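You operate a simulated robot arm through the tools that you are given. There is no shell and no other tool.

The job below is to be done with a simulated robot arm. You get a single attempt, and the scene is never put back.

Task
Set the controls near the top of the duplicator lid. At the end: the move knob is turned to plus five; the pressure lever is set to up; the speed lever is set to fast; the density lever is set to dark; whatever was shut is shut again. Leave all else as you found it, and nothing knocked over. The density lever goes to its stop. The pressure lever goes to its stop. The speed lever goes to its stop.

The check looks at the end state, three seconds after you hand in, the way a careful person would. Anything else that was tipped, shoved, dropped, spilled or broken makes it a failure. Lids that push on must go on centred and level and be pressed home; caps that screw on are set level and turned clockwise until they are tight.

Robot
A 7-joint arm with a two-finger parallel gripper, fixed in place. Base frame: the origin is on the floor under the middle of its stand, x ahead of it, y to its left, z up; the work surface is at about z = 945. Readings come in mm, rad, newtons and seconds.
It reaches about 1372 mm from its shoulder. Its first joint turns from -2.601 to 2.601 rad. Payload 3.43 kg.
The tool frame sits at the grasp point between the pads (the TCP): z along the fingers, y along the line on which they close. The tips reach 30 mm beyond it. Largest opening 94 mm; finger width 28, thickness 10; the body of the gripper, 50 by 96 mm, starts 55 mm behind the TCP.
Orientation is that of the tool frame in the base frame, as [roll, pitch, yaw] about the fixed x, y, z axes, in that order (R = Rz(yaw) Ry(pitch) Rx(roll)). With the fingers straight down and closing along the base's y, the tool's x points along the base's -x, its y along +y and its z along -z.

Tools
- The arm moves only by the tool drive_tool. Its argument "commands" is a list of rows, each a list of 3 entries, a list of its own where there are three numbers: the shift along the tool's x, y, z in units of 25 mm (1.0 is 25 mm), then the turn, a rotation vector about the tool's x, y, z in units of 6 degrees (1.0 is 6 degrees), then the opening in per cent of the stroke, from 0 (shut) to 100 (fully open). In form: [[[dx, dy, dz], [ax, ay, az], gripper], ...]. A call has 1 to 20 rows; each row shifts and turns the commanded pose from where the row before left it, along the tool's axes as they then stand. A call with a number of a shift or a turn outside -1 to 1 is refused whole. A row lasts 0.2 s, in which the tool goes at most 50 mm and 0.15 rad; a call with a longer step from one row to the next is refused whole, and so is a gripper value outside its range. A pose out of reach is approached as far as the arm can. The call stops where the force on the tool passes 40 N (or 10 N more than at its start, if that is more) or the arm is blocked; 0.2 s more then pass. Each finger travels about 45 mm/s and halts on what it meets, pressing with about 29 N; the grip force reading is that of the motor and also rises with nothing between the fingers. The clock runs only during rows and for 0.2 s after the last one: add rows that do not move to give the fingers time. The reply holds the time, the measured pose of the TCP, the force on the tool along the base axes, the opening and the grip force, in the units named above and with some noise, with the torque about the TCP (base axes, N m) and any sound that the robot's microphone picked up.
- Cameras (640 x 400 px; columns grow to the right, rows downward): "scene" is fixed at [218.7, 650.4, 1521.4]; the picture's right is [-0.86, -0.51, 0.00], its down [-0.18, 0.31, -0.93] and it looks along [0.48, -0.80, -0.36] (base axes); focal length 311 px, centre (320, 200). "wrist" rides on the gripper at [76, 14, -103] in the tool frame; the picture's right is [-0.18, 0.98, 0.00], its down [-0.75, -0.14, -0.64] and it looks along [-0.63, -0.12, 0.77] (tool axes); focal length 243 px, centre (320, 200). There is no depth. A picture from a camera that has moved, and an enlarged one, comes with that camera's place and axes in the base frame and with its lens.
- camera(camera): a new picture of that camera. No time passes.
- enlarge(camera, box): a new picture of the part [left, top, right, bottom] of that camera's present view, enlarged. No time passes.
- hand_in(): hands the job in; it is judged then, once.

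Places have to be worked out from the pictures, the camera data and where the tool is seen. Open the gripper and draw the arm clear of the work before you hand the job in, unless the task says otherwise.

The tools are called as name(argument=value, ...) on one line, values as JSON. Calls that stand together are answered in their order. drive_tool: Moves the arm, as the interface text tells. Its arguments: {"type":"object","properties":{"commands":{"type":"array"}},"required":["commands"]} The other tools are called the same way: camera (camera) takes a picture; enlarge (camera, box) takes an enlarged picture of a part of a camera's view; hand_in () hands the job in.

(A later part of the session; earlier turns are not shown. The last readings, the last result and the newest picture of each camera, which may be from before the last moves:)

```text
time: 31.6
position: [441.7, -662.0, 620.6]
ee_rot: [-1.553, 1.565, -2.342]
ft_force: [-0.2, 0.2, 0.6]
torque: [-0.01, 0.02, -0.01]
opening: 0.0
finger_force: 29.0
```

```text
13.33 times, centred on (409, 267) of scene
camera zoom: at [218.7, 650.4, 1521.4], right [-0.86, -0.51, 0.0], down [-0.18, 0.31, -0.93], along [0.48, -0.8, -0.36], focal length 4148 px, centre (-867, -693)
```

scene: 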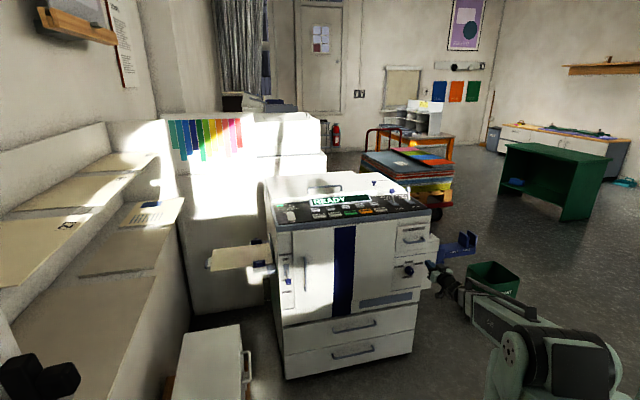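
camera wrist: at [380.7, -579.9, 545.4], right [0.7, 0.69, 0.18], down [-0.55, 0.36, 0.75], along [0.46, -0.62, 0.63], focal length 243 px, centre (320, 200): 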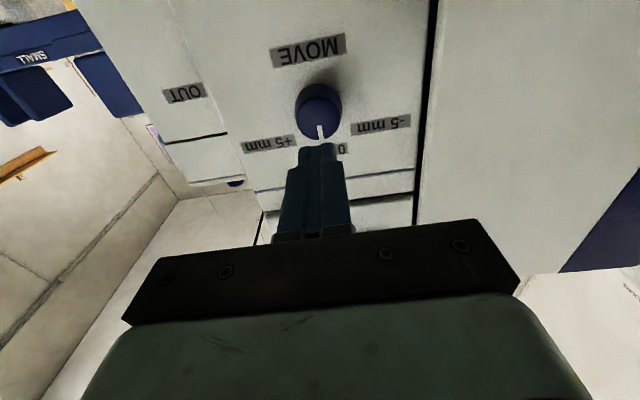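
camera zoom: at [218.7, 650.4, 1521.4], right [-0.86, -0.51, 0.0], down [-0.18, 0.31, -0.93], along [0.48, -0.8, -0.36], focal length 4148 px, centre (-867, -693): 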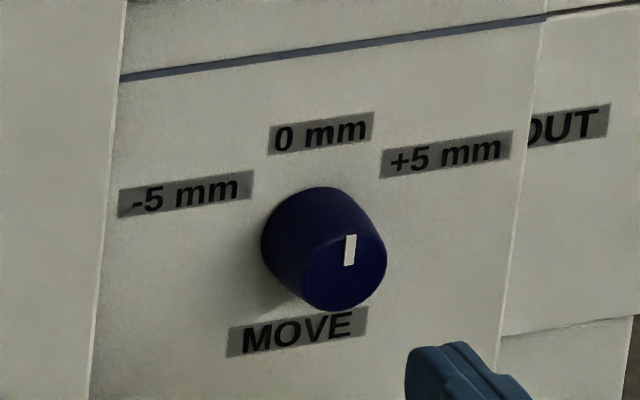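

Geometry is consistent: knob axis at R≈162, z≈620, front at F≈867, radius ≈18–20 mm, pointer exactly at 0; the tool is on axis. I open the fingers to ~60 mm and pre-rotate -30° about the tool axis so the turn ends at +30°.

drive_tool(commands=[[[0, 0, 0], [0, 0, -1], 65], [[0, 0, 0], [0, 0, -1], 65], [[0, 0, 0], [0, 0, -1], 65], [[0, 0, 0], [0, 0, -1], 65], [[0, 0, 0], [0, 0, -1], 65], [[0, 0, 0], [0, 0, 0], 65]])

camera(camera="wrist")

enlarge(camera="scene", box=[380, 235, 460, 285])

```text
time: 33.0
position: [418.4, -691.8, 646.7]
ee_rot: [-1.617, 1.064, -2.369]
ft_force: [0.0, 0.5, -0.2]
torque: [0.0, 0.01, 0.04]
opening: 61.0
finger_force: 0.0
out of reach, approached as far as the arm can: row 4, 5
```

```text
taken
camera wrist: at [325.5, -637.6, 577.4], right [0.65, 0.69, -0.32], down [-0.29, 0.61, 0.74], along [0.71, -0.39, 0.59], focal length 243 px, centre (320, 200)
```

wrist: 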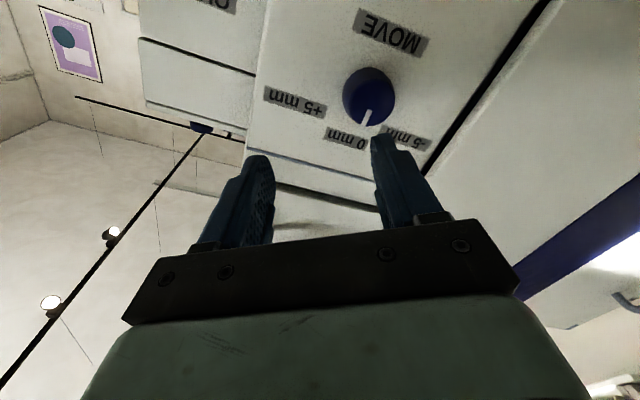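

```text
8.00 times, centred on (420, 260) of scene
camera zoom: at [218.7, 650.4, 1521.4], right [-0.86, -0.51, 0.0], down [-0.18, 0.31, -0.93], along [0.48, -0.8, -0.36], focal length 2489 px, centre (-480, -280)
```

zoom: 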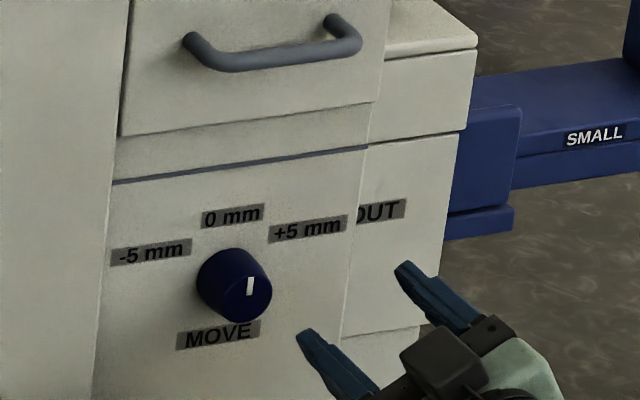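

The -30° pre-rotation runs into a joint limit, so I rotate back by 5 units to 0° and see where the pose settles.

drive_tool(commands=[[[0, 0, 0], [0, 0, 1], 65], [[0, 0, 0], [0, 0, 1], 65], [[0, 0, 0], [0, 0, 1], 65], [[0, 0, 0], [0, 0, 1], 65], [[0, 0, 0], [0, 0, 1], 65], [[0, 0, 0], [0, 0, 0], 65]])

camera(camera="wrist")

```text
time: 34.4
position: [417.7, -690.7, 647.8]
ee_rot: [-1.617, 1.568, -2.406]
ft_force: [0.2, -0.5, 0.1]
torque: [-0.01, -0.01, -0.04]
opening: 61.0
finger_force: 0.1
```

```text
taken
camera wrist: at [355.8, -608.4, 572.3], right [0.7, 0.69, 0.18], down [-0.55, 0.36, 0.75], along [0.46, -0.63, 0.63], focal length 243 px, centre (320, 200)
```

wrist: 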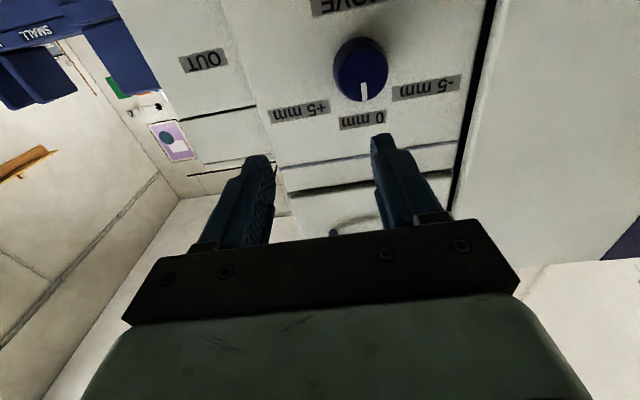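

The pose recovered its orientation but shifted; I return to the knob axis and test rotating the other way (+60°) before gripping.

drive_tool(commands=[[[0.55, 0.73, 0], [0, 0, 0], 65], [[0.55, 0.73, 0], [0, 0, 0], 65], [[0, 0, 0], [0, 0, 1], 65], [[0, 0, 0], [0, 0, 1], 65], [[0, 0, 0], [0, 0, 1], 65], [[0, 0, 0], [0, 0, 1], 65], [[0, 0, 0], [0, 0, 1], 65], [[0, 0, 0], [0, 0, 1], 65], [[0, 0, 0], [0, 0, 1], 65], [[0, 0, 0], [0, 0, 1], 65], [[0, 0, 0], [0, 0, 1], 65], [[0, 0, 0], [0, 0, 1], 65], [[0, 0, 0], [0, 0, 0], 65]])

camera(camera="wrist")

camera(camera="scene")

```text
time: 37.2
position: [444.2, -665.2, 619.9]
ee_rot: [1.571, 0.526, 0.781]
ft_force: [-1.0, 0.5, 0.3]
torque: [0.03, -0.01, 0.01]
opening: 61.1
finger_force: 0.0
```

```text
taken
camera wrist: at [423.4, -541.0, 594.5], right [0.24, 0.24, 0.94], down [-0.96, -0.05, 0.26], along [0.11, -0.97, 0.21], focal length 243 px, centre (320, 200)
```

wrist: 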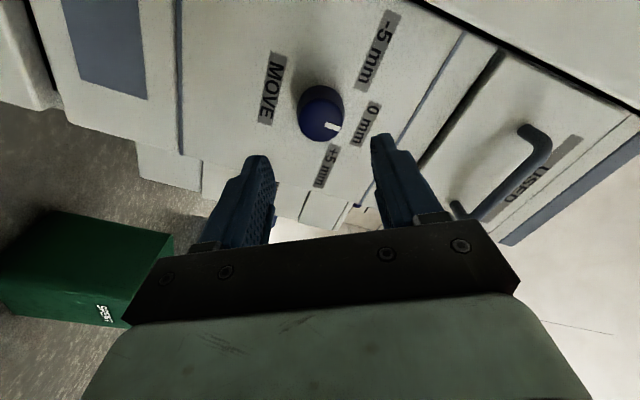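

```text
taken
```

scene: 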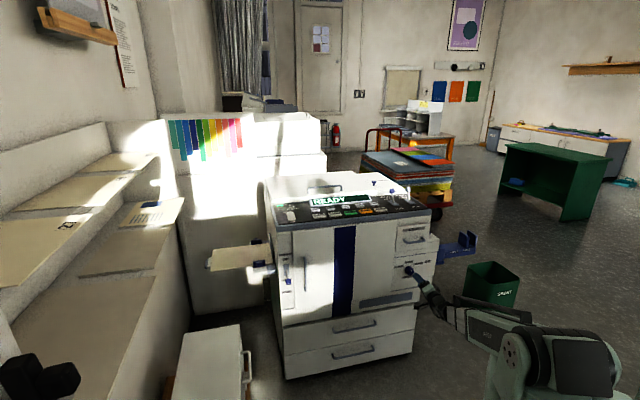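

+60° rotation is available, and this view confirms the knob axis (R≈162, z≈619). I rotate back to 0° and advance partway toward the knob.

drive_tool(commands=[[[0, 0, 0], [0, 0, -1], 65], [[0, 0, 0], [0, 0, -1], 65], [[0, 0, 0], [0, 0, -1], 65], [[0, 0, 0], [0, 0, -1], 65], [[0, 0, 0], [0, 0, -1], 65], [[0, 0, 0], [0, 0, -1], 65], [[0, 0, 0], [0, 0, -1], 65], [[0, 0, 0], [0, 0, -1], 65], [[0, 0, 0], [0, 0, -1], 65], [[0, 0, 0], [0, 0, -1], 65], [[0, 0, 0.8], [0, 0, 0], 65], [[0, 0, 0.8], [0, 0, 0], 65], [[0, 0, 0], [0, 0, 0], 65]])

camera(camera="wrist")

enlarge(camera="scene", box=[380, 235, 460, 285])

```text
time: 40.0
position: [471.9, -693.9, 620.1]
ee_rot: [-1.647, 1.564, -2.436]
ft_force: [-1.5, -0.4, -0.5]
torque: [0.0, 0.0, 0.01]
opening: 61.0
finger_force: 0.1
```

```text
taken
camera wrist: at [409.2, -610.7, 544.3], right [0.7, 0.69, 0.18], down [-0.55, 0.36, 0.75], along [0.46, -0.63, 0.63], focal length 243 px, centre (320, 200)
```

wrist: 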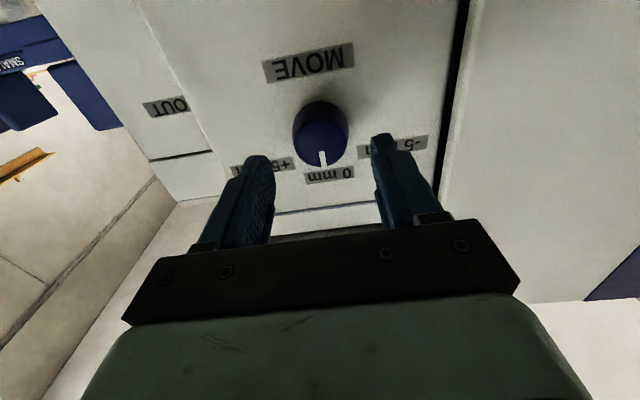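

```text
8.00 times, centred on (420, 260) of scene
camera zoom: at [218.7, 650.4, 1521.4], right [-0.86, -0.51, 0.0], down [-0.18, 0.31, -0.93], along [0.48, -0.8, -0.36], focal length 2489 px, centre (-480, -280)
```

zoom: 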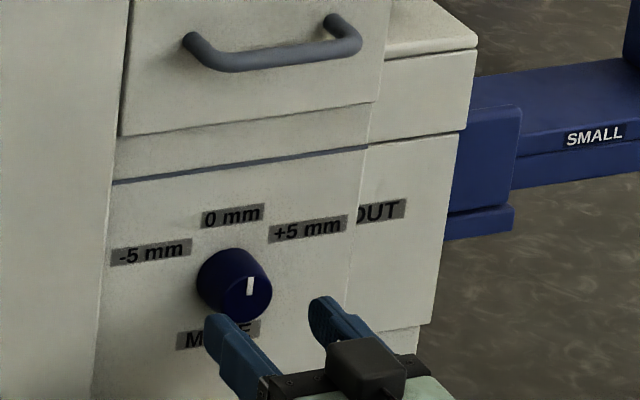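

Fingers straddle the knob symmetrically. I advance the last ~37 mm slowly.

drive_tool(commands=[[[0, 0, 0.4], [0, 0, 0], 65], [[0, 0, 0.4], [0, 0, 0], 65], [[0, 0, 0.35], [0, 0, 0], 65], [[0, 0, 0.3], [0, 0, 0], 65], [[0, 0, 0], [0, 0, 0], 65]])

camera(camera="wrist")

enlarge(camera="scene", box=[390, 240, 440, 290])

```text
time: 41.2
position: [496.1, -719.5, 618.2]
ee_rot: [-1.62, 1.563, -2.41]
ft_force: [0.2, -0.5, -0.4]
torque: [0.02, -0.02, 0.02]
opening: 61.5
finger_force: 0.0
```

```text
taken
camera wrist: at [435.0, -636.8, 544.2], right [0.7, 0.69, 0.18], down [-0.55, 0.36, 0.75], along [0.46, -0.63, 0.63], focal length 243 px, centre (320, 200)
```

wrist: 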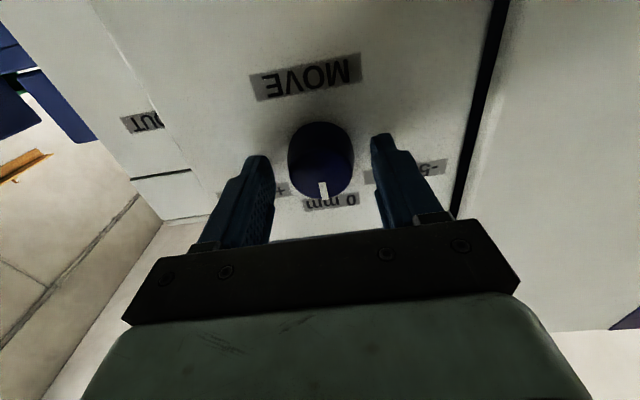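

```text
8.00 times, centred on (415, 265) of scene
camera zoom: at [218.7, 650.4, 1521.4], right [-0.86, -0.51, 0.0], down [-0.18, 0.31, -0.93], along [0.48, -0.8, -0.36], focal length 2489 px, centre (-440, -320)
```

zoom: 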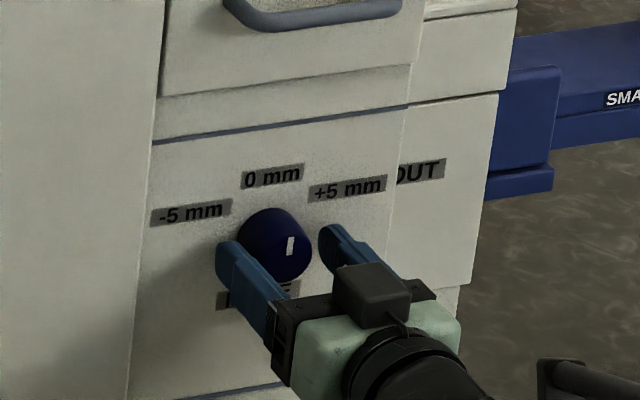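

The fingers are around the knob (tips ~8 mm off the face). I close on it.

drive_tool(commands=[[[0, 0, 0], [0, 0, 0], 30], [[0, 0, 0], [0, 0, 0], 30], [[0, 0, 0], [0, 0, 0], 30], [[0, 0, 0], [0, 0, 0], 30]])

camera(camera="wrist")

```text
time: 42.2
position: [495.3, -718.5, 618.9]
ee_rot: [-1.567, 1.565, -2.354]
ft_force: [3.4, 3.3, -1.1]
torque: [0.06, 0.02, 0.1]
opening: 39.2
finger_force: 45.0
```

```text
taken
camera wrist: at [435.1, -636.6, 544.2], right [0.7, 0.69, 0.18], down [-0.55, 0.36, 0.75], along [0.46, -0.62, 0.63], focal length 243 px, centre (320, 200)
```

wrist: 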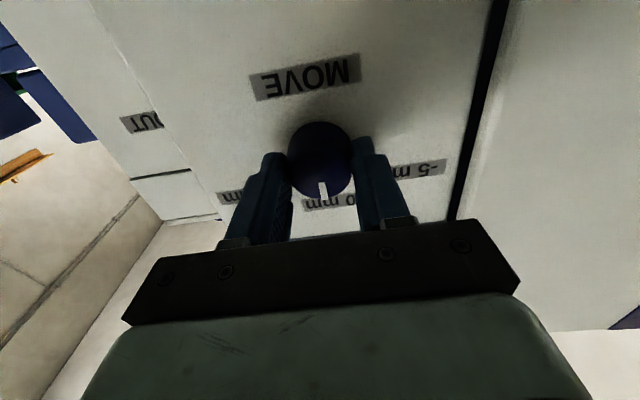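

Gripped at 39 mm. I turn clockwise (about +tool z) 30° first, watching torque and sound.

drive_tool(commands=[[[0, 0, 0], [0, 0, 0.5], 30], [[0, 0, 0], [0, 0, 0.5], 30], [[0, 0, 0], [0, 0, 0.5], 30], [[0, 0, 0], [0, 0, 0.5], 30], [[0, 0, 0], [0, 0, 0.5], 30], [[0, 0, 0], [0, 0, 0.5], 30], [[0, 0, 0], [0, 0, 0.5], 30], [[0, 0, 0], [0, 0, 0.5], 30], [[0, 0, 0], [0, 0, 0.5], 30], [[0, 0, 0], [0, 0, 0.5], 30], [[0, 0, 0], [0, 0, 0], 30]])

camera(camera="wrist")

enlarge(camera="scene", box=[390, 240, 440, 290])

```text
time: 44.6
position: [497.1, -718.5, 619.4]
ee_rot: [1.57, 1.052, 0.784]
ft_force: [-3.6, 28.5, -7.0]
torque: [-0.09, -0.1, 0.42]
opening: 39.3
finger_force: 44.9
```

```text
taken
camera wrist: at [460.8, -610.9, 561.5], right [0.54, 0.54, 0.65], down [-0.8, 0.1, 0.58], along [0.25, -0.84, 0.49], focal length 243 px, centre (320, 200)
```

wrist: 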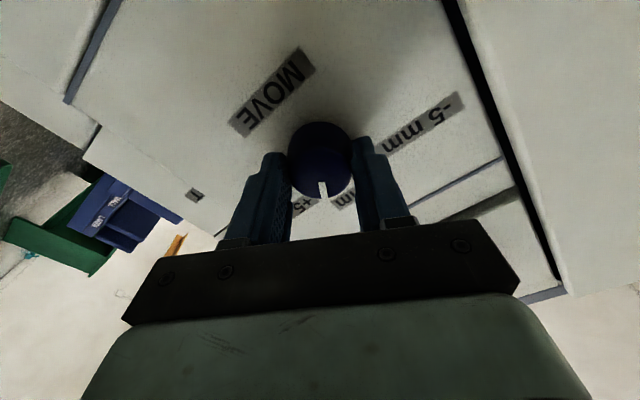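

```text
8.00 times, centred on (415, 265) of scene
camera zoom: at [218.7, 650.4, 1521.4], right [-0.86, -0.51, 0.0], down [-0.18, 0.31, -0.93], along [0.48, -0.8, -0.36], focal length 2489 px, centre (-440, -320)
```

zoom: 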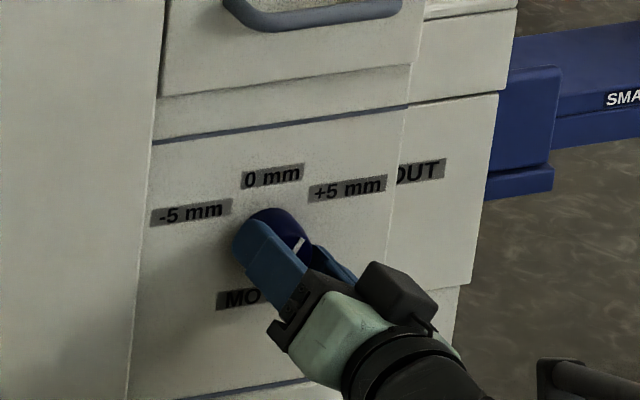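

The knob follows the gripper exactly, but a lateral force of ~29 N has built up. I nudge the tool about 1.5 mm back and left to relieve it, then read again.

drive_tool(commands=[[[0.02, 0.035, -0.05], [0, 0, 0], 30], [[0, 0, 0], [0, 0, 0], 30]])

```text
time: 45.2
position: [497.3, -719.5, 618.9]
ee_rot: [1.572, 1.052, 0.784]
ft_force: [8.1, 10.4, -4.3]
torque: [0.45, 0.52, 0.71]
opening: 39.3
finger_force: 44.7
```

Relieved. I nudge left a bit more and continue turning 15°.

drive_tool(commands=[[[0.01, 0.02, 0], [0, 0, 0.5], 30], [[0, 0, 0], [0, 0, 0.5], 30], [[0, 0, 0], [0, 0, 0.5], 30], [[0, 0, 0], [0, 0, 0.5], 30], [[0, 0, 0], [0, 0, 0.5], 30], [[0, 0, 0], [0, 0, 0], 30]])

camera(camera="wrist")

```text
time: 46.6
position: [497.1, -719.6, 619.6]
ee_rot: [1.57, 0.788, 0.779]
ft_force: [4.8, -16.2, 4.9]
torque: [-0.19, -0.18, -0.24]
opening: 39.5
finger_force: 44.8
```

```text
taken
camera wrist: at [471.0, -601.0, 576.6], right [0.4, 0.4, 0.82], down [-0.9, 0.01, 0.43], along [0.16, -0.92, 0.36], focal length 243 px, centre (320, 200)
```

wrist: 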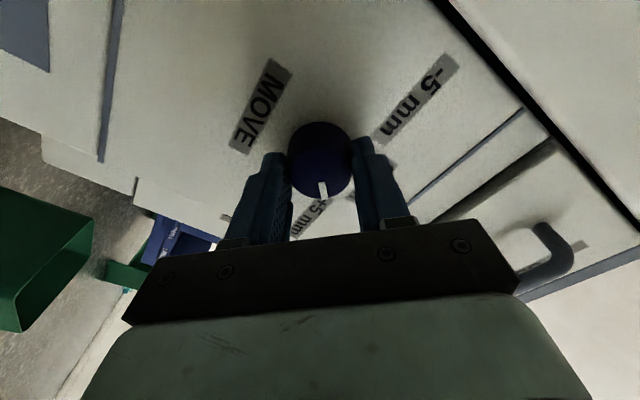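

At 45° now and the knob followed with no restoring torque. The label geometry allows anything from 45° to ~55° for the +5 position, so I release the grip here to see where the knob rests and what the mark points at.

drive_tool(commands=[[[0, 0, 0], [0, 0, 0], 65], [[0, 0, 0], [0, 0, 0], 65], [[0, 0, 0], [0, 0, 0], 65], [[0, 0, -0.5], [0, 0, 0], 65], [[0, 0, -0.8], [0, 0, 0], 65], [[0, 0, -0.9], [0, 0, 0], 65], [[0, 0, -0.9], [0, 0, 0], 65], [[0, 0, 0], [0, 0, 0], 65]])

camera(camera="wrist")

enlarge(camera="scene", box=[394, 252, 424, 282])

```text
time: 48.4
position: [441.3, -664.3, 618.8]
ee_rot: [1.571, 0.791, 0.785]
ft_force: [0.0, 1.3, 0.1]
torque: [0.0, 0.0, -0.02]
opening: 61.2
finger_force: 0.1
```

```text
taken
camera wrist: at [414.7, -545.6, 575.3], right [0.4, 0.4, 0.82], down [-0.9, 0.01, 0.44], along [0.17, -0.92, 0.37], focal length 243 px, centre (320, 200)
```

wrist: 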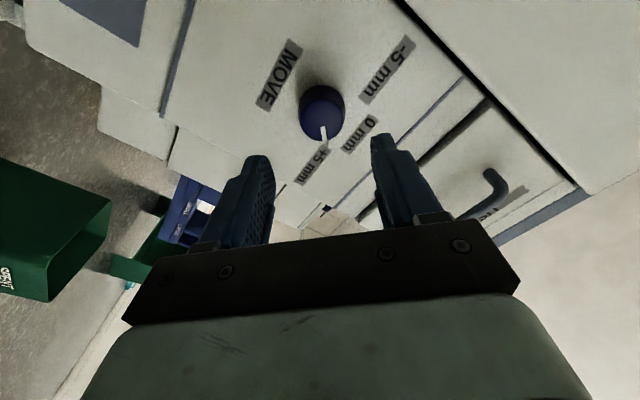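

```text
13.33 times, centred on (409, 267) of scene
camera zoom: at [218.7, 650.4, 1521.4], right [-0.86, -0.51, 0.0], down [-0.18, 0.31, -0.93], along [0.48, -0.8, -0.36], focal length 4148 px, centre (-867, -693)
```

zoom: 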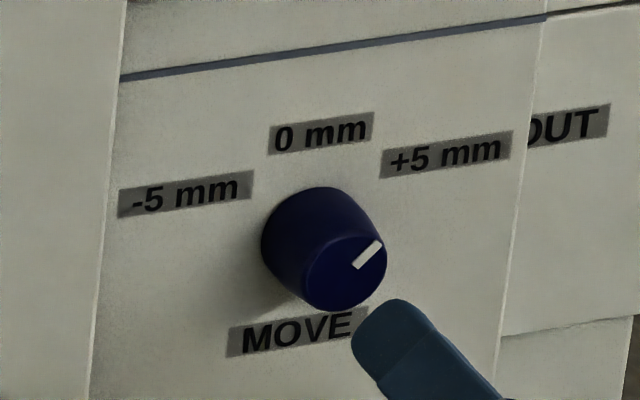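

Released, the knob stays put at about 45–48° with no spring-back. To learn where +5 really is I'll check for a mechanical stop: go back in and regrip at this angle.

drive_tool(commands=[[[0, 0, 0.8], [0, 0, 0], 65], [[0, 0, 0.8], [0, 0, 0], 65], [[0, 0, 0.6], [0, 0, 0], 65], [[0, 0, 0.5], [0, 0, 0], 65], [[0, 0, 0.4], [0, 0, 0], 65], [[0, 0, 0], [0, 0, 0], 65]])

camera(camera="wrist")

```text
time: 49.8
position: [498.1, -718.3, 618.5]
ee_rot: [1.571, 0.791, 0.78]
ft_force: [0.2, -0.2, 0.6]
torque: [0.03, 0.0, -0.02]
opening: 61.3
finger_force: 0.0
```

```text
taken
camera wrist: at [470.8, -600.1, 576.5], right [0.4, 0.4, 0.82], down [-0.9, 0.01, 0.44], along [0.17, -0.92, 0.36], focal length 243 px, centre (320, 200)
```

wrist: 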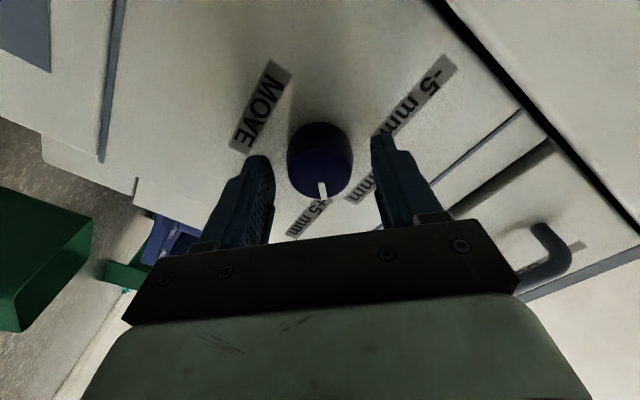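

In position again. I close on the knob and turn 3° to read the torque.

drive_tool(commands=[[[0, 0, 0], [0, 0, 0], 30], [[0, 0, 0], [0, 0, 0], 30], [[0, 0, 0], [0, 0, 0], 30], [[0, 0, 0], [0, 0, 0], 30]])

drive_tool(commands=[[[0, 0, 0], [0, 0, 0.5], 30], [[0, 0, 0], [0, 0, 0], 30]])

drive_tool(commands=[[[0, 0, 0], [0, 0, 0.5], 30], [[0, 0, 0], [0, 0, 0], 30]])

```text
time: 50.8
position: [497.7, -718.8, 620.0]
ee_rot: [1.574, 0.786, 0.781]
ft_force: [-1.7, -2.8, -2.2]
torque: [0.12, 0.09, -0.09]
opening: 39.1
finger_force: 44.9
```

```text
time: 51.4
position: [497.1, -718.6, 619.7]
ee_rot: [1.571, 0.736, 0.782]
ft_force: [-1.5, -2.4, -2.1]
torque: [0.21, 0.19, -0.06]
opening: 39.0
finger_force: 45.4
```

```text
time: 52.0
position: [497.4, -717.9, 618.6]
ee_rot: [1.57, 0.684, 0.783]
ft_force: [-0.4, 2.2, -3.6]
torque: [-0.1, -0.11, -0.24]
opening: 38.9
finger_force: 45.0
```

At 51° there is still no resistance about the knob axis. I keep turning in 3° steps with readings.

drive_tool(commands=[[[0, 0, 0], [0, 0, 0.5], 30], [[0, 0, 0], [0, 0, 0], 30]])

drive_tool(commands=[[[0, 0, 0], [0, 0, 0.5], 30], [[0, 0, 0], [0, 0, 0], 30]])

camera(camera="wrist")

```text
time: 52.6
position: [497.3, -717.7, 620.1]
ee_rot: [1.571, 0.633, 0.783]
ft_force: [-6.7, 4.1, -3.1]
torque: [0.19, 0.25, 0.4]
opening: 39.3
finger_force: 45.3
```

```text
time: 53.2
position: [497.1, -718.5, 619.9]
ee_rot: [1.572, 0.579, 0.784]
ft_force: [-2.1, 4.0, -5.3]
torque: [0.02, 0.02, -0.36]
opening: 39.0
finger_force: 44.9
```

```text
taken
camera wrist: at [476.1, -594.7, 590.7], right [0.27, 0.27, 0.92], down [-0.95, -0.04, 0.29], along [0.12, -0.96, 0.25], focal length 243 px, centre (320, 200)
```

wrist: 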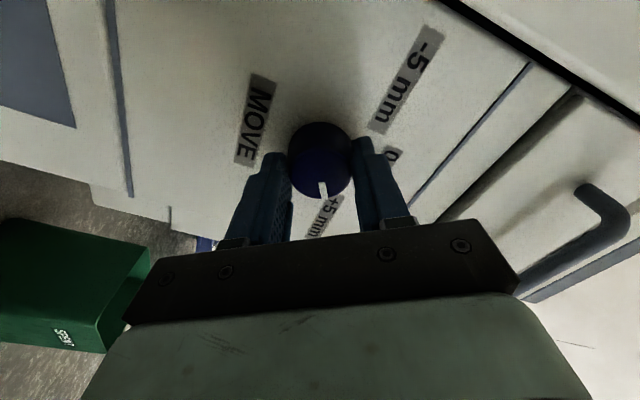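

At 57° still free. I probe further in small steps to see whether there is a stop.

drive_tool(commands=[[[0, 0, 0], [0, 0, 0.5], 30], [[0, 0, 0], [0, 0, 0], 30]])

drive_tool(commands=[[[0, 0, 0], [0, 0, 0.5], 30], [[0, 0, 0], [0, 0, 0], 30]])

camera(camera="wrist")

```text
time: 53.8
position: [496.6, -718.6, 620.1]
ee_rot: [1.574, 0.526, 0.783]
ft_force: [-1.3, 1.1, -5.9]
torque: [-0.02, 0.24, 0.15]
opening: 39.0
finger_force: 45.0
```

```text
time: 54.4
position: [497.3, -718.4, 618.6]
ee_rot: [1.569, 0.475, 0.782]
ft_force: [-9.9, 1.2, -4.1]
torque: [-0.34, 0.56, -0.05]
opening: 39.2
finger_force: 45.4
```

```text
taken
camera wrist: at [477.8, -593.0, 598.6], right [0.2, 0.2, 0.96], down [-0.97, -0.06, 0.22], along [0.1, -0.98, 0.18], focal length 243 px, centre (320, 200)
```

wrist: 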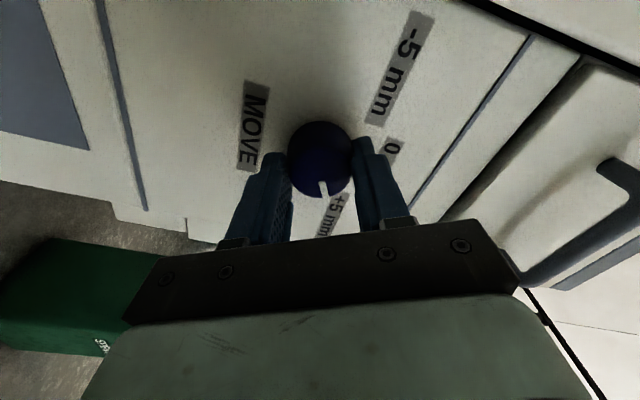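

The torque about the knob axis now rises (≈-0.6 N·m at 63°), so the knob has a stop near 58–60°. I'll zoom to see the mark orientation relative to the fingers.

enlarge(camera="wrist", box=[270, 110, 370, 210])

enlarge(camera="scene", box=[394, 252, 424, 282])

```text
4.00 times, centred on (320, 160) of wrist
camera zoom: at [477.8, -593.0, 598.6], right [0.2, 0.2, 0.96], down [-0.97, -0.06, 0.22], along [0.1, -0.98, 0.18], focal length 970 px, centre (320, 360)
```

zoom: 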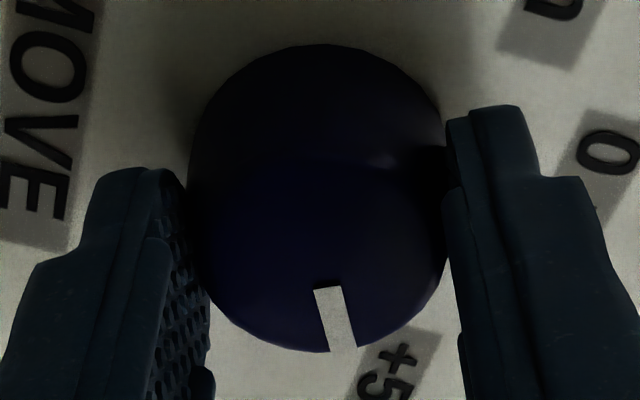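

```text
13.33 times, centred on (409, 267) of scene
camera zoom: at [218.7, 650.4, 1521.4], right [-0.86, -0.51, 0.0], down [-0.18, 0.31, -0.93], along [0.48, -0.8, -0.36], focal length 4148 px, centre (-867, -693)
```

zoom: 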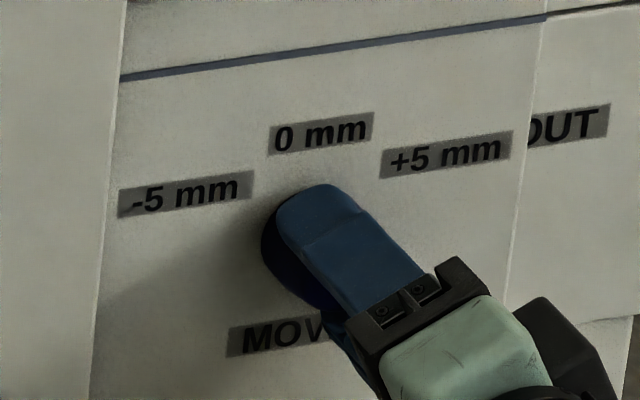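

The stop is at about 59–60°, while the "+5 mm" label geometry (label 26 mm above axis vs. "0" 44 mm above) gives roughly 53–55°; the task doesn't call for the stop here. I turn back about 7° so the mark points at the "+5", then release and inspect.

drive_tool(commands=[[[0, 0, 0], [0, 0, -0.4], 30], [[0, 0, 0], [0, 0, -0.4], 30], [[0, 0, 0], [0, 0, -0.35], 30], [[0, 0, 0], [0, 0, 0], 30]])

drive_tool(commands=[[[0, 0, 0], [0, 0, 0], 65], [[0, 0, 0], [0, 0, 0], 65], [[0, 0, 0], [0, 0, 0], 65], [[0, 0, -0.5], [0, 0, 0], 65], [[0, 0, -0.8], [0, 0, 0], 65], [[0, 0, -0.9], [0, 0, 0], 65], [[0, 0, -0.9], [0, 0, 0], 65], [[0, 0, 0], [0, 0, 0], 65]])

enlarge(camera="wrist", box=[270, 60, 390, 180])

enlarge(camera="scene", box=[394, 252, 424, 282])

```text
time: 55.4
position: [496.6, -718.4, 619.7]
ee_rot: [1.57, 0.596, 0.781]
ft_force: [-17.9, -2.0, 0.5]
torque: [-0.11, -0.15, -0.71]
opening: 38.9
finger_force: 45.6
```

```text
time: 57.2
position: [443.6, -664.0, 618.6]
ee_rot: [1.572, 0.597, 0.784]
ft_force: [0.2, -0.1, 0.1]
torque: [0.01, -0.01, 0.03]
opening: 61.0
finger_force: 0.1
```

```text
3.33 times, centred on (330, 120) of wrist
camera zoom: at [421.1, -540.8, 588.9], right [0.28, 0.28, 0.92], down [-0.95, -0.04, 0.31], along [0.12, -0.96, 0.26], focal length 809 px, centre (287, 467)
```

zoom: 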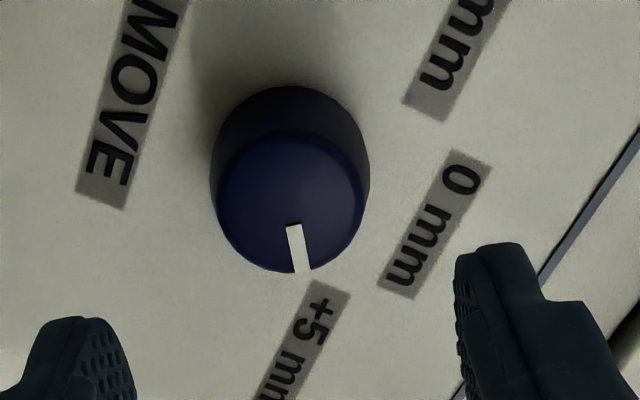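

```text
13.33 times, centred on (409, 267) of scene
camera zoom: at [218.7, 650.4, 1521.4], right [-0.86, -0.51, 0.0], down [-0.18, 0.31, -0.93], along [0.48, -0.8, -0.36], focal length 4148 px, centre (-867, -693)
```

zoom: 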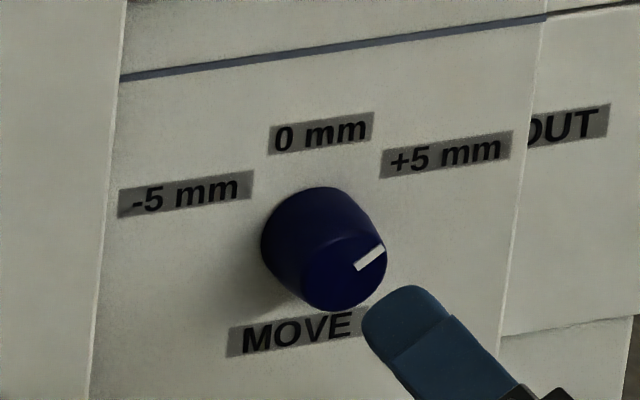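

I'll zoom tightly on the mark in both cameras to measure its angle.

enlarge(camera="scene", box=[402, 260, 414, 272])

enlarge(camera="wrist", box=[300, 80, 345, 145])

```text
16.00 times, centred on (408, 266) of scene
camera zoom: at [218.7, 650.4, 1521.4], right [-0.86, -0.51, 0.0], down [-0.18, 0.31, -0.93], along [0.48, -0.8, -0.36], focal length 4978 px, centre (-1088, -856)
```

zoom: 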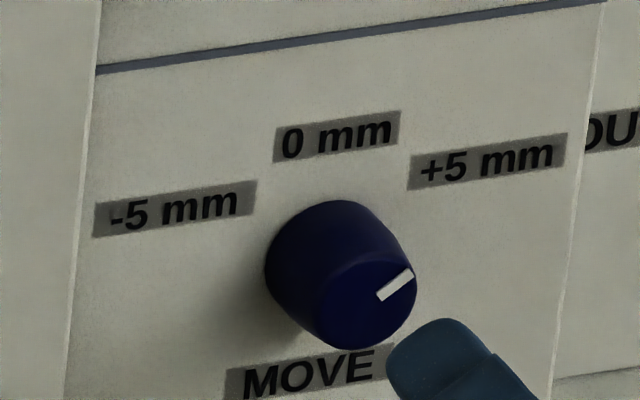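

```text
6.15 times, centred on (322, 112) of wrist
camera zoom: at [421.1, -540.8, 588.9], right [0.28, 0.28, 0.92], down [-0.95, -0.04, 0.31], along [0.12, -0.96, 0.26], focal length 1493 px, centre (305, 738)
```

zoom: 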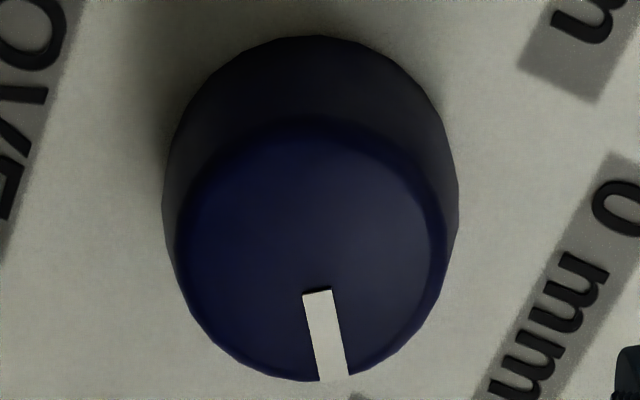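

The mark now points at the "+5" text (≈56°, knob and gripper agree), so I leave the knob there. Next I retreat a bit, close the fingers and roll the tool to 90° for pushing the pressure lever upward.

drive_tool(commands=[[[0, 0, -0.8], [0, 0, 0], 65], [[0, 0, -0.8], [0, 0, 0], 30], [[0, 0, 0], [0, 0, 0.95], 0], [[0, 0, 0], [0, 0, 0.95], 0], [[0, 0, 0], [0, 0, 0.95], 0], [[0, 0, 0], [0, 0, 0.95], 0], [[0, 0, 0], [0, 0, 0.95], 0], [[0, 0, 0], [0, 0, 0.95], 0], [[0, 0, 0], [0, 0, 0], 0]])

camera(camera="wrist")

camera(camera="scene")

```text
time: 59.2
position: [414.8, -635.9, 619.5]
ee_rot: [1.571, -0.001, 0.782]
ft_force: [0.6, 0.3, -0.3]
torque: [-0.01, 0.01, -0.01]
opening: 0.1
finger_force: 29.1
```

```text
taken
camera wrist: at [396.8, -508.0, 634.9], right [-0.13, -0.13, 0.98], down [-0.99, -0.08, -0.14], along [0.09, -0.99, -0.12], focal length 243 px, centre (320, 200)
```

wrist: 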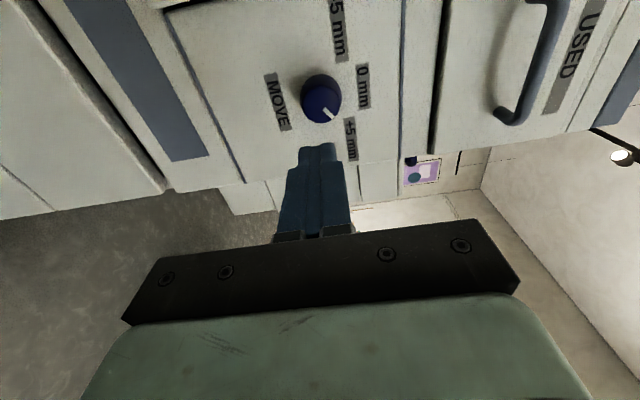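

```text
taken
```

scene: 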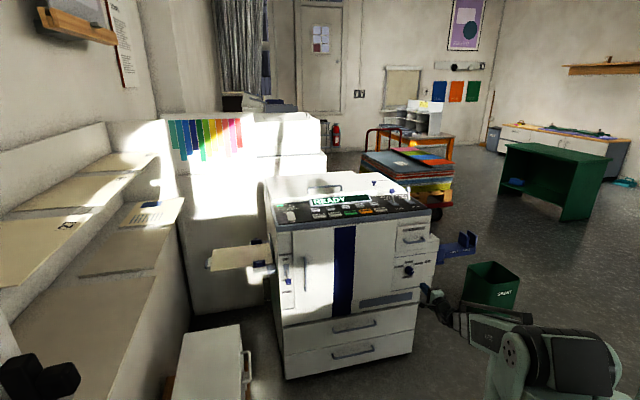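

Good view of the knob from here; I'll enlarge to double-check where the mark points.

enlarge(camera="wrist", box=[250, 30, 400, 180])

```text
2.67 times, centred on (325, 105) of wrist
camera zoom: at [396.8, -508.0, 634.9], right [-0.13, -0.13, 0.98], down [-0.99, -0.08, -0.14], along [0.09, -0.99, -0.12], focal length 647 px, centre (307, 453)
```

zoom: 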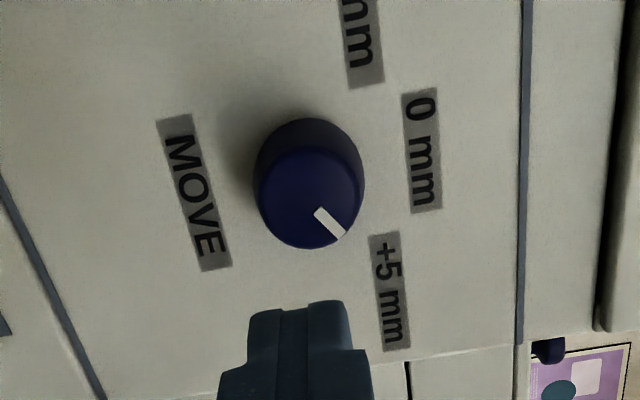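

The mark direction measures ~56–57°, right at the "+5". Now I slide left (tool +x) in front of the machine toward the pressure lever, in stages.

drive_tool(commands=[[[0.9, 0, 0], [0, 0, 0], 0], [[0.9, 0, 0], [0, 0, 0], 0], [[0.9, 0, 0], [0, 0, 0], 0], [[0.9, 0, 0], [0, 0, 0], 0], [[0.9, 0, 0], [0, 0, 0], 0], [[0.9, 0, 0], [0, 0, 0], 0], [[0.9, 0, 0], [0, 0, 0], 0], [[0.9, 0, 0], [0, 0, 0], 0], [[0.9, 0, 0], [0, 0, 0], 0], [[0.9, 0, 0], [0, 0, 0], 0], [[0.9, 0, 0], [0, 0, 0], 0], [[0.9, 0, 0], [0, 0, 0], 0], [[0, 0, 0], [0, 0, 0], 0]])

camera(camera="wrist")

camera(camera="scene")

```text
time: 62.0
position: [499.1, -545.9, 638.9]
ee_rot: [1.577, -0.003, 0.807]
ft_force: [-0.1, 0.3, 0.0]
torque: [0.02, 0.03, 0.01]
opening: 0.0
finger_force: 29.4
out of reach, approached as far as the arm can: row 6, 7, 8, 9, 10, 11, 12
```

```text
taken
camera wrist: at [478.9, -419.5, 654.7], right [-0.12, -0.14, 0.98], down [-0.99, -0.1, -0.14], along [0.12, -0.99, -0.12], focal length 243 px, centre (320, 200)
```

wrist: 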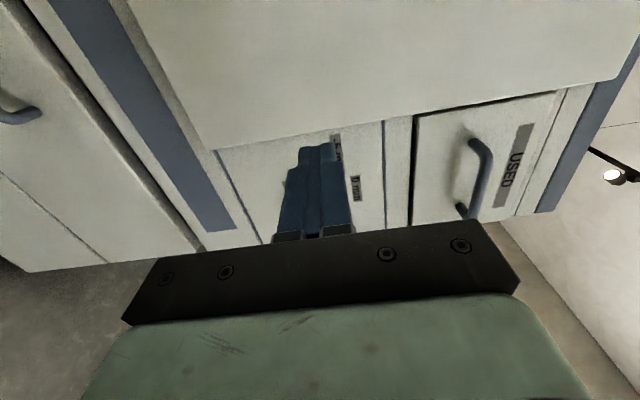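

```text
taken
```

scene: 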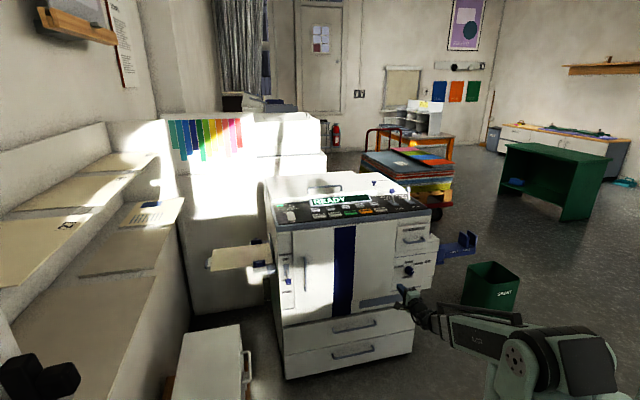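

The arm is too folded there (inner reach limit), so I move 60 mm forward first (fingertips still ~70 mm off the front) and then continue left.

drive_tool(commands=[[[0, 0.1, 0.6], [0, -0.1, 0], 0], [[0, 0.1, 0.6], [0, -0.11, 0], 0], [[0, 0.1, 0.6], [0, 0, 0], 0], [[0, 0.1, 0.6], [0, 0, 0], 0], [[0.7, 0, 0], [0, 0, 0], 0], [[0.8, 0, 0], [0, 0, 0], 0], [[0.8, 0, 0], [0, 0, 0], 0], [[0.8, 0, 0], [0, 0, 0], 0], [[0, 0, 0], [0, 0, 0], 0]])

camera(camera="wrist")

camera(camera="scene")

```text
time: 64.0
position: [531.0, -597.2, 665.3]
ee_rot: [1.576, 0.0, 0.785]
ft_force: [0.1, -0.4, -0.5]
torque: [0.02, -0.04, 0.01]
opening: 0.0
finger_force: 28.8
out of reach, approached as far as the arm can: row 1, 2, 5, 6, 7, 8
```

```text
taken
camera wrist: at [512.8, -470.3, 680.7], right [-0.13, -0.13, 0.98], down [-0.99, -0.08, -0.14], along [0.09, -0.99, -0.12], focal length 243 px, centre (320, 200)
```

wrist: 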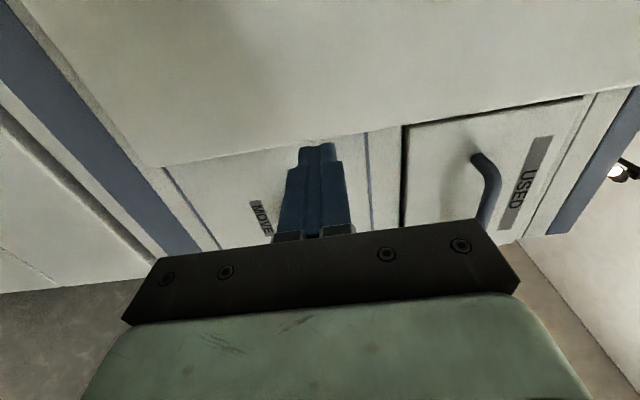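

```text
taken
```

scene: 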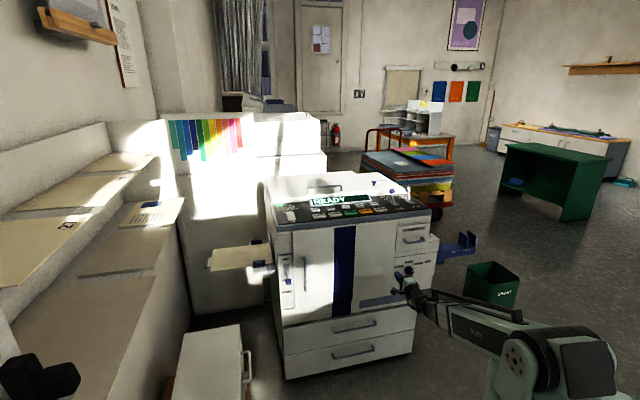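

Moving left is still blocked by a joint limit in this configuration. I'll look at the arm's configuration to understand which joint is the problem.

enlarge(camera="scene", box=[380, 240, 640, 400])

```text
2.46 times, centred on (510, 320) of scene
camera zoom: at [218.7, 650.4, 1521.4], right [-0.86, -0.51, 0.0], down [-0.18, 0.31, -0.93], along [0.48, -0.8, -0.36], focal length 766 px, centre (-148, -95)
```

zoom: 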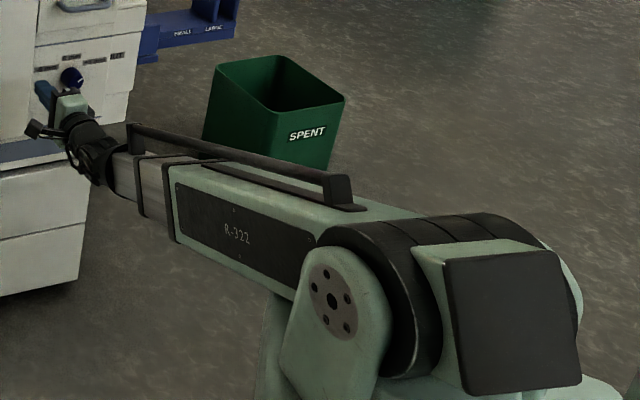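

The arm is a telescoping boom with a roll-pitch-roll wrist; the blockage is a wrist-roll limit reached from the right side. I'll go back right, unroll the tool to 0°, rise above the machine, cross over to the left up there, and descend on the left instead.

drive_tool(commands=[[[-0.9, 0, -0.2], [0, 0, 0], 0], [[-0.9, 0, -0.2], [0, 0, 0], 0], [[-0.9, 0, -0.2], [0, 0, 0], 0], [[-0.9, 0, 0], [0, 0, 0], 0], [[-0.9, 0, 0], [0, 0, 0], 0], [[0, 0, 0], [0, 0, -1], 0], [[0, 0, 0], [0, 0, -1], 0], [[0, 0, 0], [0, 0, -1], 0], [[0, 0, 0], [0, 0, -1], 0], [[0, 0, 0], [0, 0, -1], 0], [[0, 0, 0], [0, 0, -1], 0], [[0, 0, 0], [0, 0, -1], 0], [[0, 0, 0], [0, 0, -1], 0], [[0, 0, 0], [0, 0, -1], 0], [[0, 0, 0], [0, 0, -1], 0], [[0, 0, 0], [0, 0, -1], 0], [[0, 0, 0], [0, 0, -1], 0], [[0, 0, 0], [0, 0, 0], 0]])

```text
time: 67.8
position: [437.7, -664.7, 666.4]
ee_rot: [1.572, 1.257, 0.76]
ft_force: [-0.3, 0.8, -0.1]
torque: [-0.01, 0.01, 0.01]
opening: 0.0
finger_force: 28.7
```

Back on the right side at φ≈18°. I finish unrolling to 0° and rise to z≈1090.

drive_tool(commands=[[[0, 0, 0], [0, 0, -1], 0], [[0, 0, 0], [0, 0, -1], 0], [[0, 0, 0], [0, 0, -1], 0], [[-1, 0, 0], [0, 0, 0], 0], [[-1, 0, 0], [0, 0, 0], 0], [[-1, 0, 0], [0, 0, 0], 0], [[-1, 0, 0], [0, 0, 0], 0], [[-1, 0, 0], [0, 0, 0], 0], [[-1, 0, 0], [0, 0, 0], 0], [[-1, 0, 0], [0, 0, 0], 0], [[-1, 0, 0], [0, 0, 0], 0], [[-1, 0, 0], [0, 0, 0], 0], [[-1, 0, 0], [0, 0, 0], 0], [[-1, 0, 0], [0, 0, 0], 0], [[-1, 0, 0], [0, 0, 0], 0], [[-1, 0, 0], [0, 0, 0], 0], [[-1, 0, 0], [0, 0, 0], 0], [[-1, 0, 0], [0, 0, 0], 0], [[-1, 0, 0], [0, 0, 0], 0], [[-1, 0, 0], [0, 0, 0], 0]])

```text
time: 72.0
position: [437.0, -666.1, 1089.2]
ee_rot: [2.246, 1.57, 1.438]
ft_force: [0.4, 0.4, -0.2]
torque: [0.02, 0.02, -0.01]
opening: 0.0
finger_force: 29.1
```

Now at z≈1089. I tilt the tool 45° down (to keep the wrist away from its straight configuration) and start crossing to the left.

drive_tool(commands=[[[0, 0, 0], [0, 1, 0], 0], [[0, 0, 0], [0, 1, 0], 0], [[0, 0, 0], [0, 1, 0], 0], [[0, 0, 0], [0, 1, 0], 0], [[0, 0, 0], [0, 1, 0], 0], [[0, 0, 0], [0, 1, 0], 0], [[0, 0, 0], [0, 1, 0], 0], [[0, 0.9, 0], [0, 0, 0], 0], [[0, 0.9, 0], [0, 0, 0], 0], [[0, 0.9, 0], [0, 0, 0], 0], [[0, 0.9, 0], [0, 0, 0], 0], [[0, 0.9, 0], [0, 0, 0], 0], [[0, 0.9, 0], [0, 0, 0], 0], [[0, 0.9, 0], [0, 0, 0], 0], [[0, 0.9, 0], [0, 0, 0], 0], [[0, 0, 0], [0, 0, 0], 0]])

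camera(camera="scene")

camera(camera="wrist")

```text
time: 75.4
position: [567.9, -540.0, 1089.6]
ee_rot: [3.138, 0.839, 2.331]
ft_force: [0.7, 0.2, -1.0]
torque: [-0.03, 0.0, 0.0]
opening: 0.0
finger_force: 29.2
```

```text
taken
```

scene: 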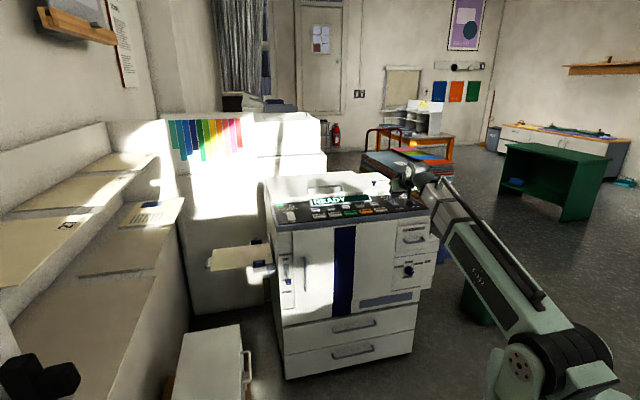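

```text
taken
camera wrist: at [491.1, -437.8, 1102.5], right [0.8, 0.59, 0.14], down [-0.08, -0.12, 0.99], along [0.6, -0.8, -0.04], focal length 243 px, centre (320, 200)
```

wrist: 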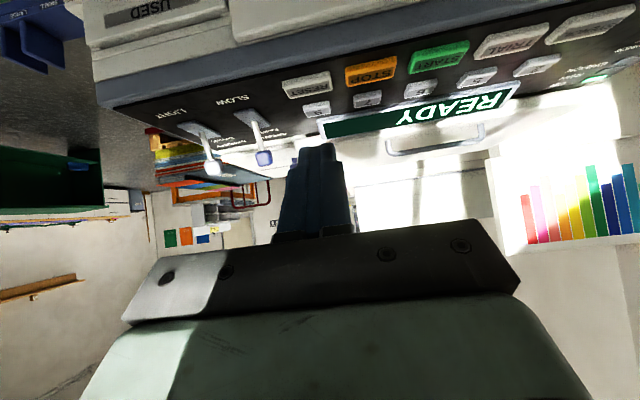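

No problem crossing the centre. I continue left about 450 mm to the pressure-lever side.

drive_tool(commands=[[[0, 0.95, 0], [0, 0, 0], 0], [[0, 0.95, 0], [0, 0, 0], 0], [[0, 0.95, 0], [0, 0, 0], 0], [[0, 0.95, 0], [0, 0, 0], 0], [[0, 0.95, 0], [0, 0, 0], 0], [[0, 0.95, 0], [0, 0, 0], 0], [[0, 0.95, 0], [0, 0, 0], 0], [[0, 0.95, 0], [0, 0, 0], 0], [[0, 0.95, 0], [0, 0, 0], 0], [[0, 0.95, 0], [0, 0, 0], 0], [[0, 0.95, 0], [0, 0, 0], 0], [[0, 0.95, 0], [0, 0, 0], 0], [[0, 0.95, 0], [0, 0, 0], 0], [[0, 0.95, 0], [0, 0, 0], 0], [[0, 0.95, 0], [0, 0, 0], 0], [[0, 0.95, 0], [0, 0, 0], 0], [[0, 0.95, 0], [0, 0, 0], 0], [[0, 0.95, 0], [0, 0, 0], 0], [[0, 0.6, 0], [0, 0, 0], 0], [[0, 0, 0], [0, 0, 0], 0]])

camera(camera="scene")

camera(camera="wrist")

```text
time: 79.6
position: [889.0, -235.3, 1090.5]
ee_rot: [3.141, 0.836, 2.329]
ft_force: [0.1, -0.5, -0.6]
torque: [-0.03, -0.02, 0.0]
opening: 0.1
finger_force: 29.2
```

```text
taken
```

scene: 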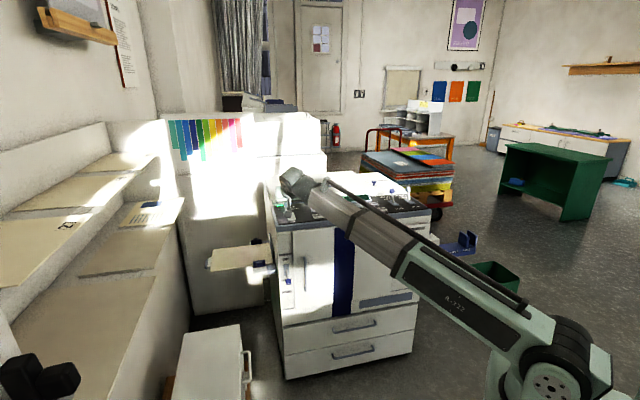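

```text
taken
camera wrist: at [811.9, -132.8, 1103.2], right [0.8, 0.59, 0.14], down [-0.08, -0.12, 0.99], along [0.6, -0.8, -0.04], focal length 243 px, centre (320, 200)
```

wrist: 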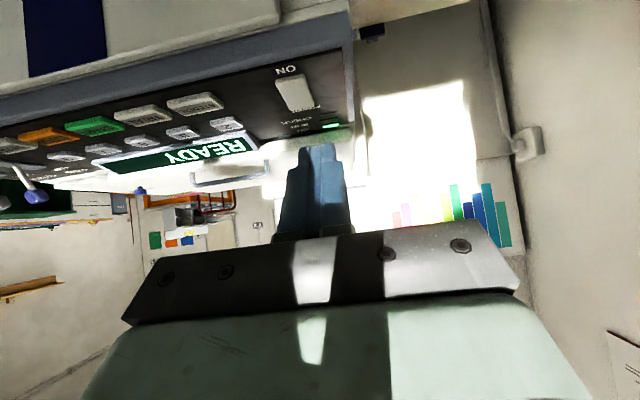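

At R≈-462, in front of the left end. I tilt up to horizontal, retreat 25 mm and correct the small heading error.

drive_tool(commands=[[[0, 0, 0], [0, -1, 0], 0], [[0, 0, 0], [0, -1, 0], 0], [[0, 0, 0], [0, -1, 0], 0], [[0, 0, 0], [0, -1, 0], 0], [[0, 0, 0], [0, -1, 0], 0], [[0, 0, 0], [0, -1, 0], 0], [[0, 0, 0], [0, -1, 0], 0], [[0, 0, -0.5], [-0.13, 0, 0], 0], [[0, 0, -0.5], [-0.13, 0, 0], 0], [[0, 0, 0], [0, 0, 0], 0]])

camera(camera="wrist")

```text
time: 81.8
position: [871.7, -217.4, 1090.6]
ee_rot: [1.402, 1.569, 0.617]
ft_force: [0.1, -0.2, -0.2]
torque: [0.01, 0.01, 0.01]
opening: 0.0
finger_force: 29.0
```

```text
taken
camera wrist: at [810.0, -134.3, 1014.8], right [0.69, 0.7, 0.18], down [-0.56, 0.35, 0.75], along [0.46, -0.62, 0.63], focal length 243 px, centre (320, 200)
```

wrist: 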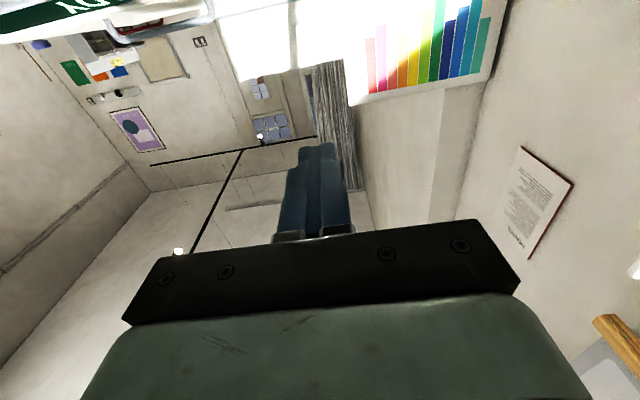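

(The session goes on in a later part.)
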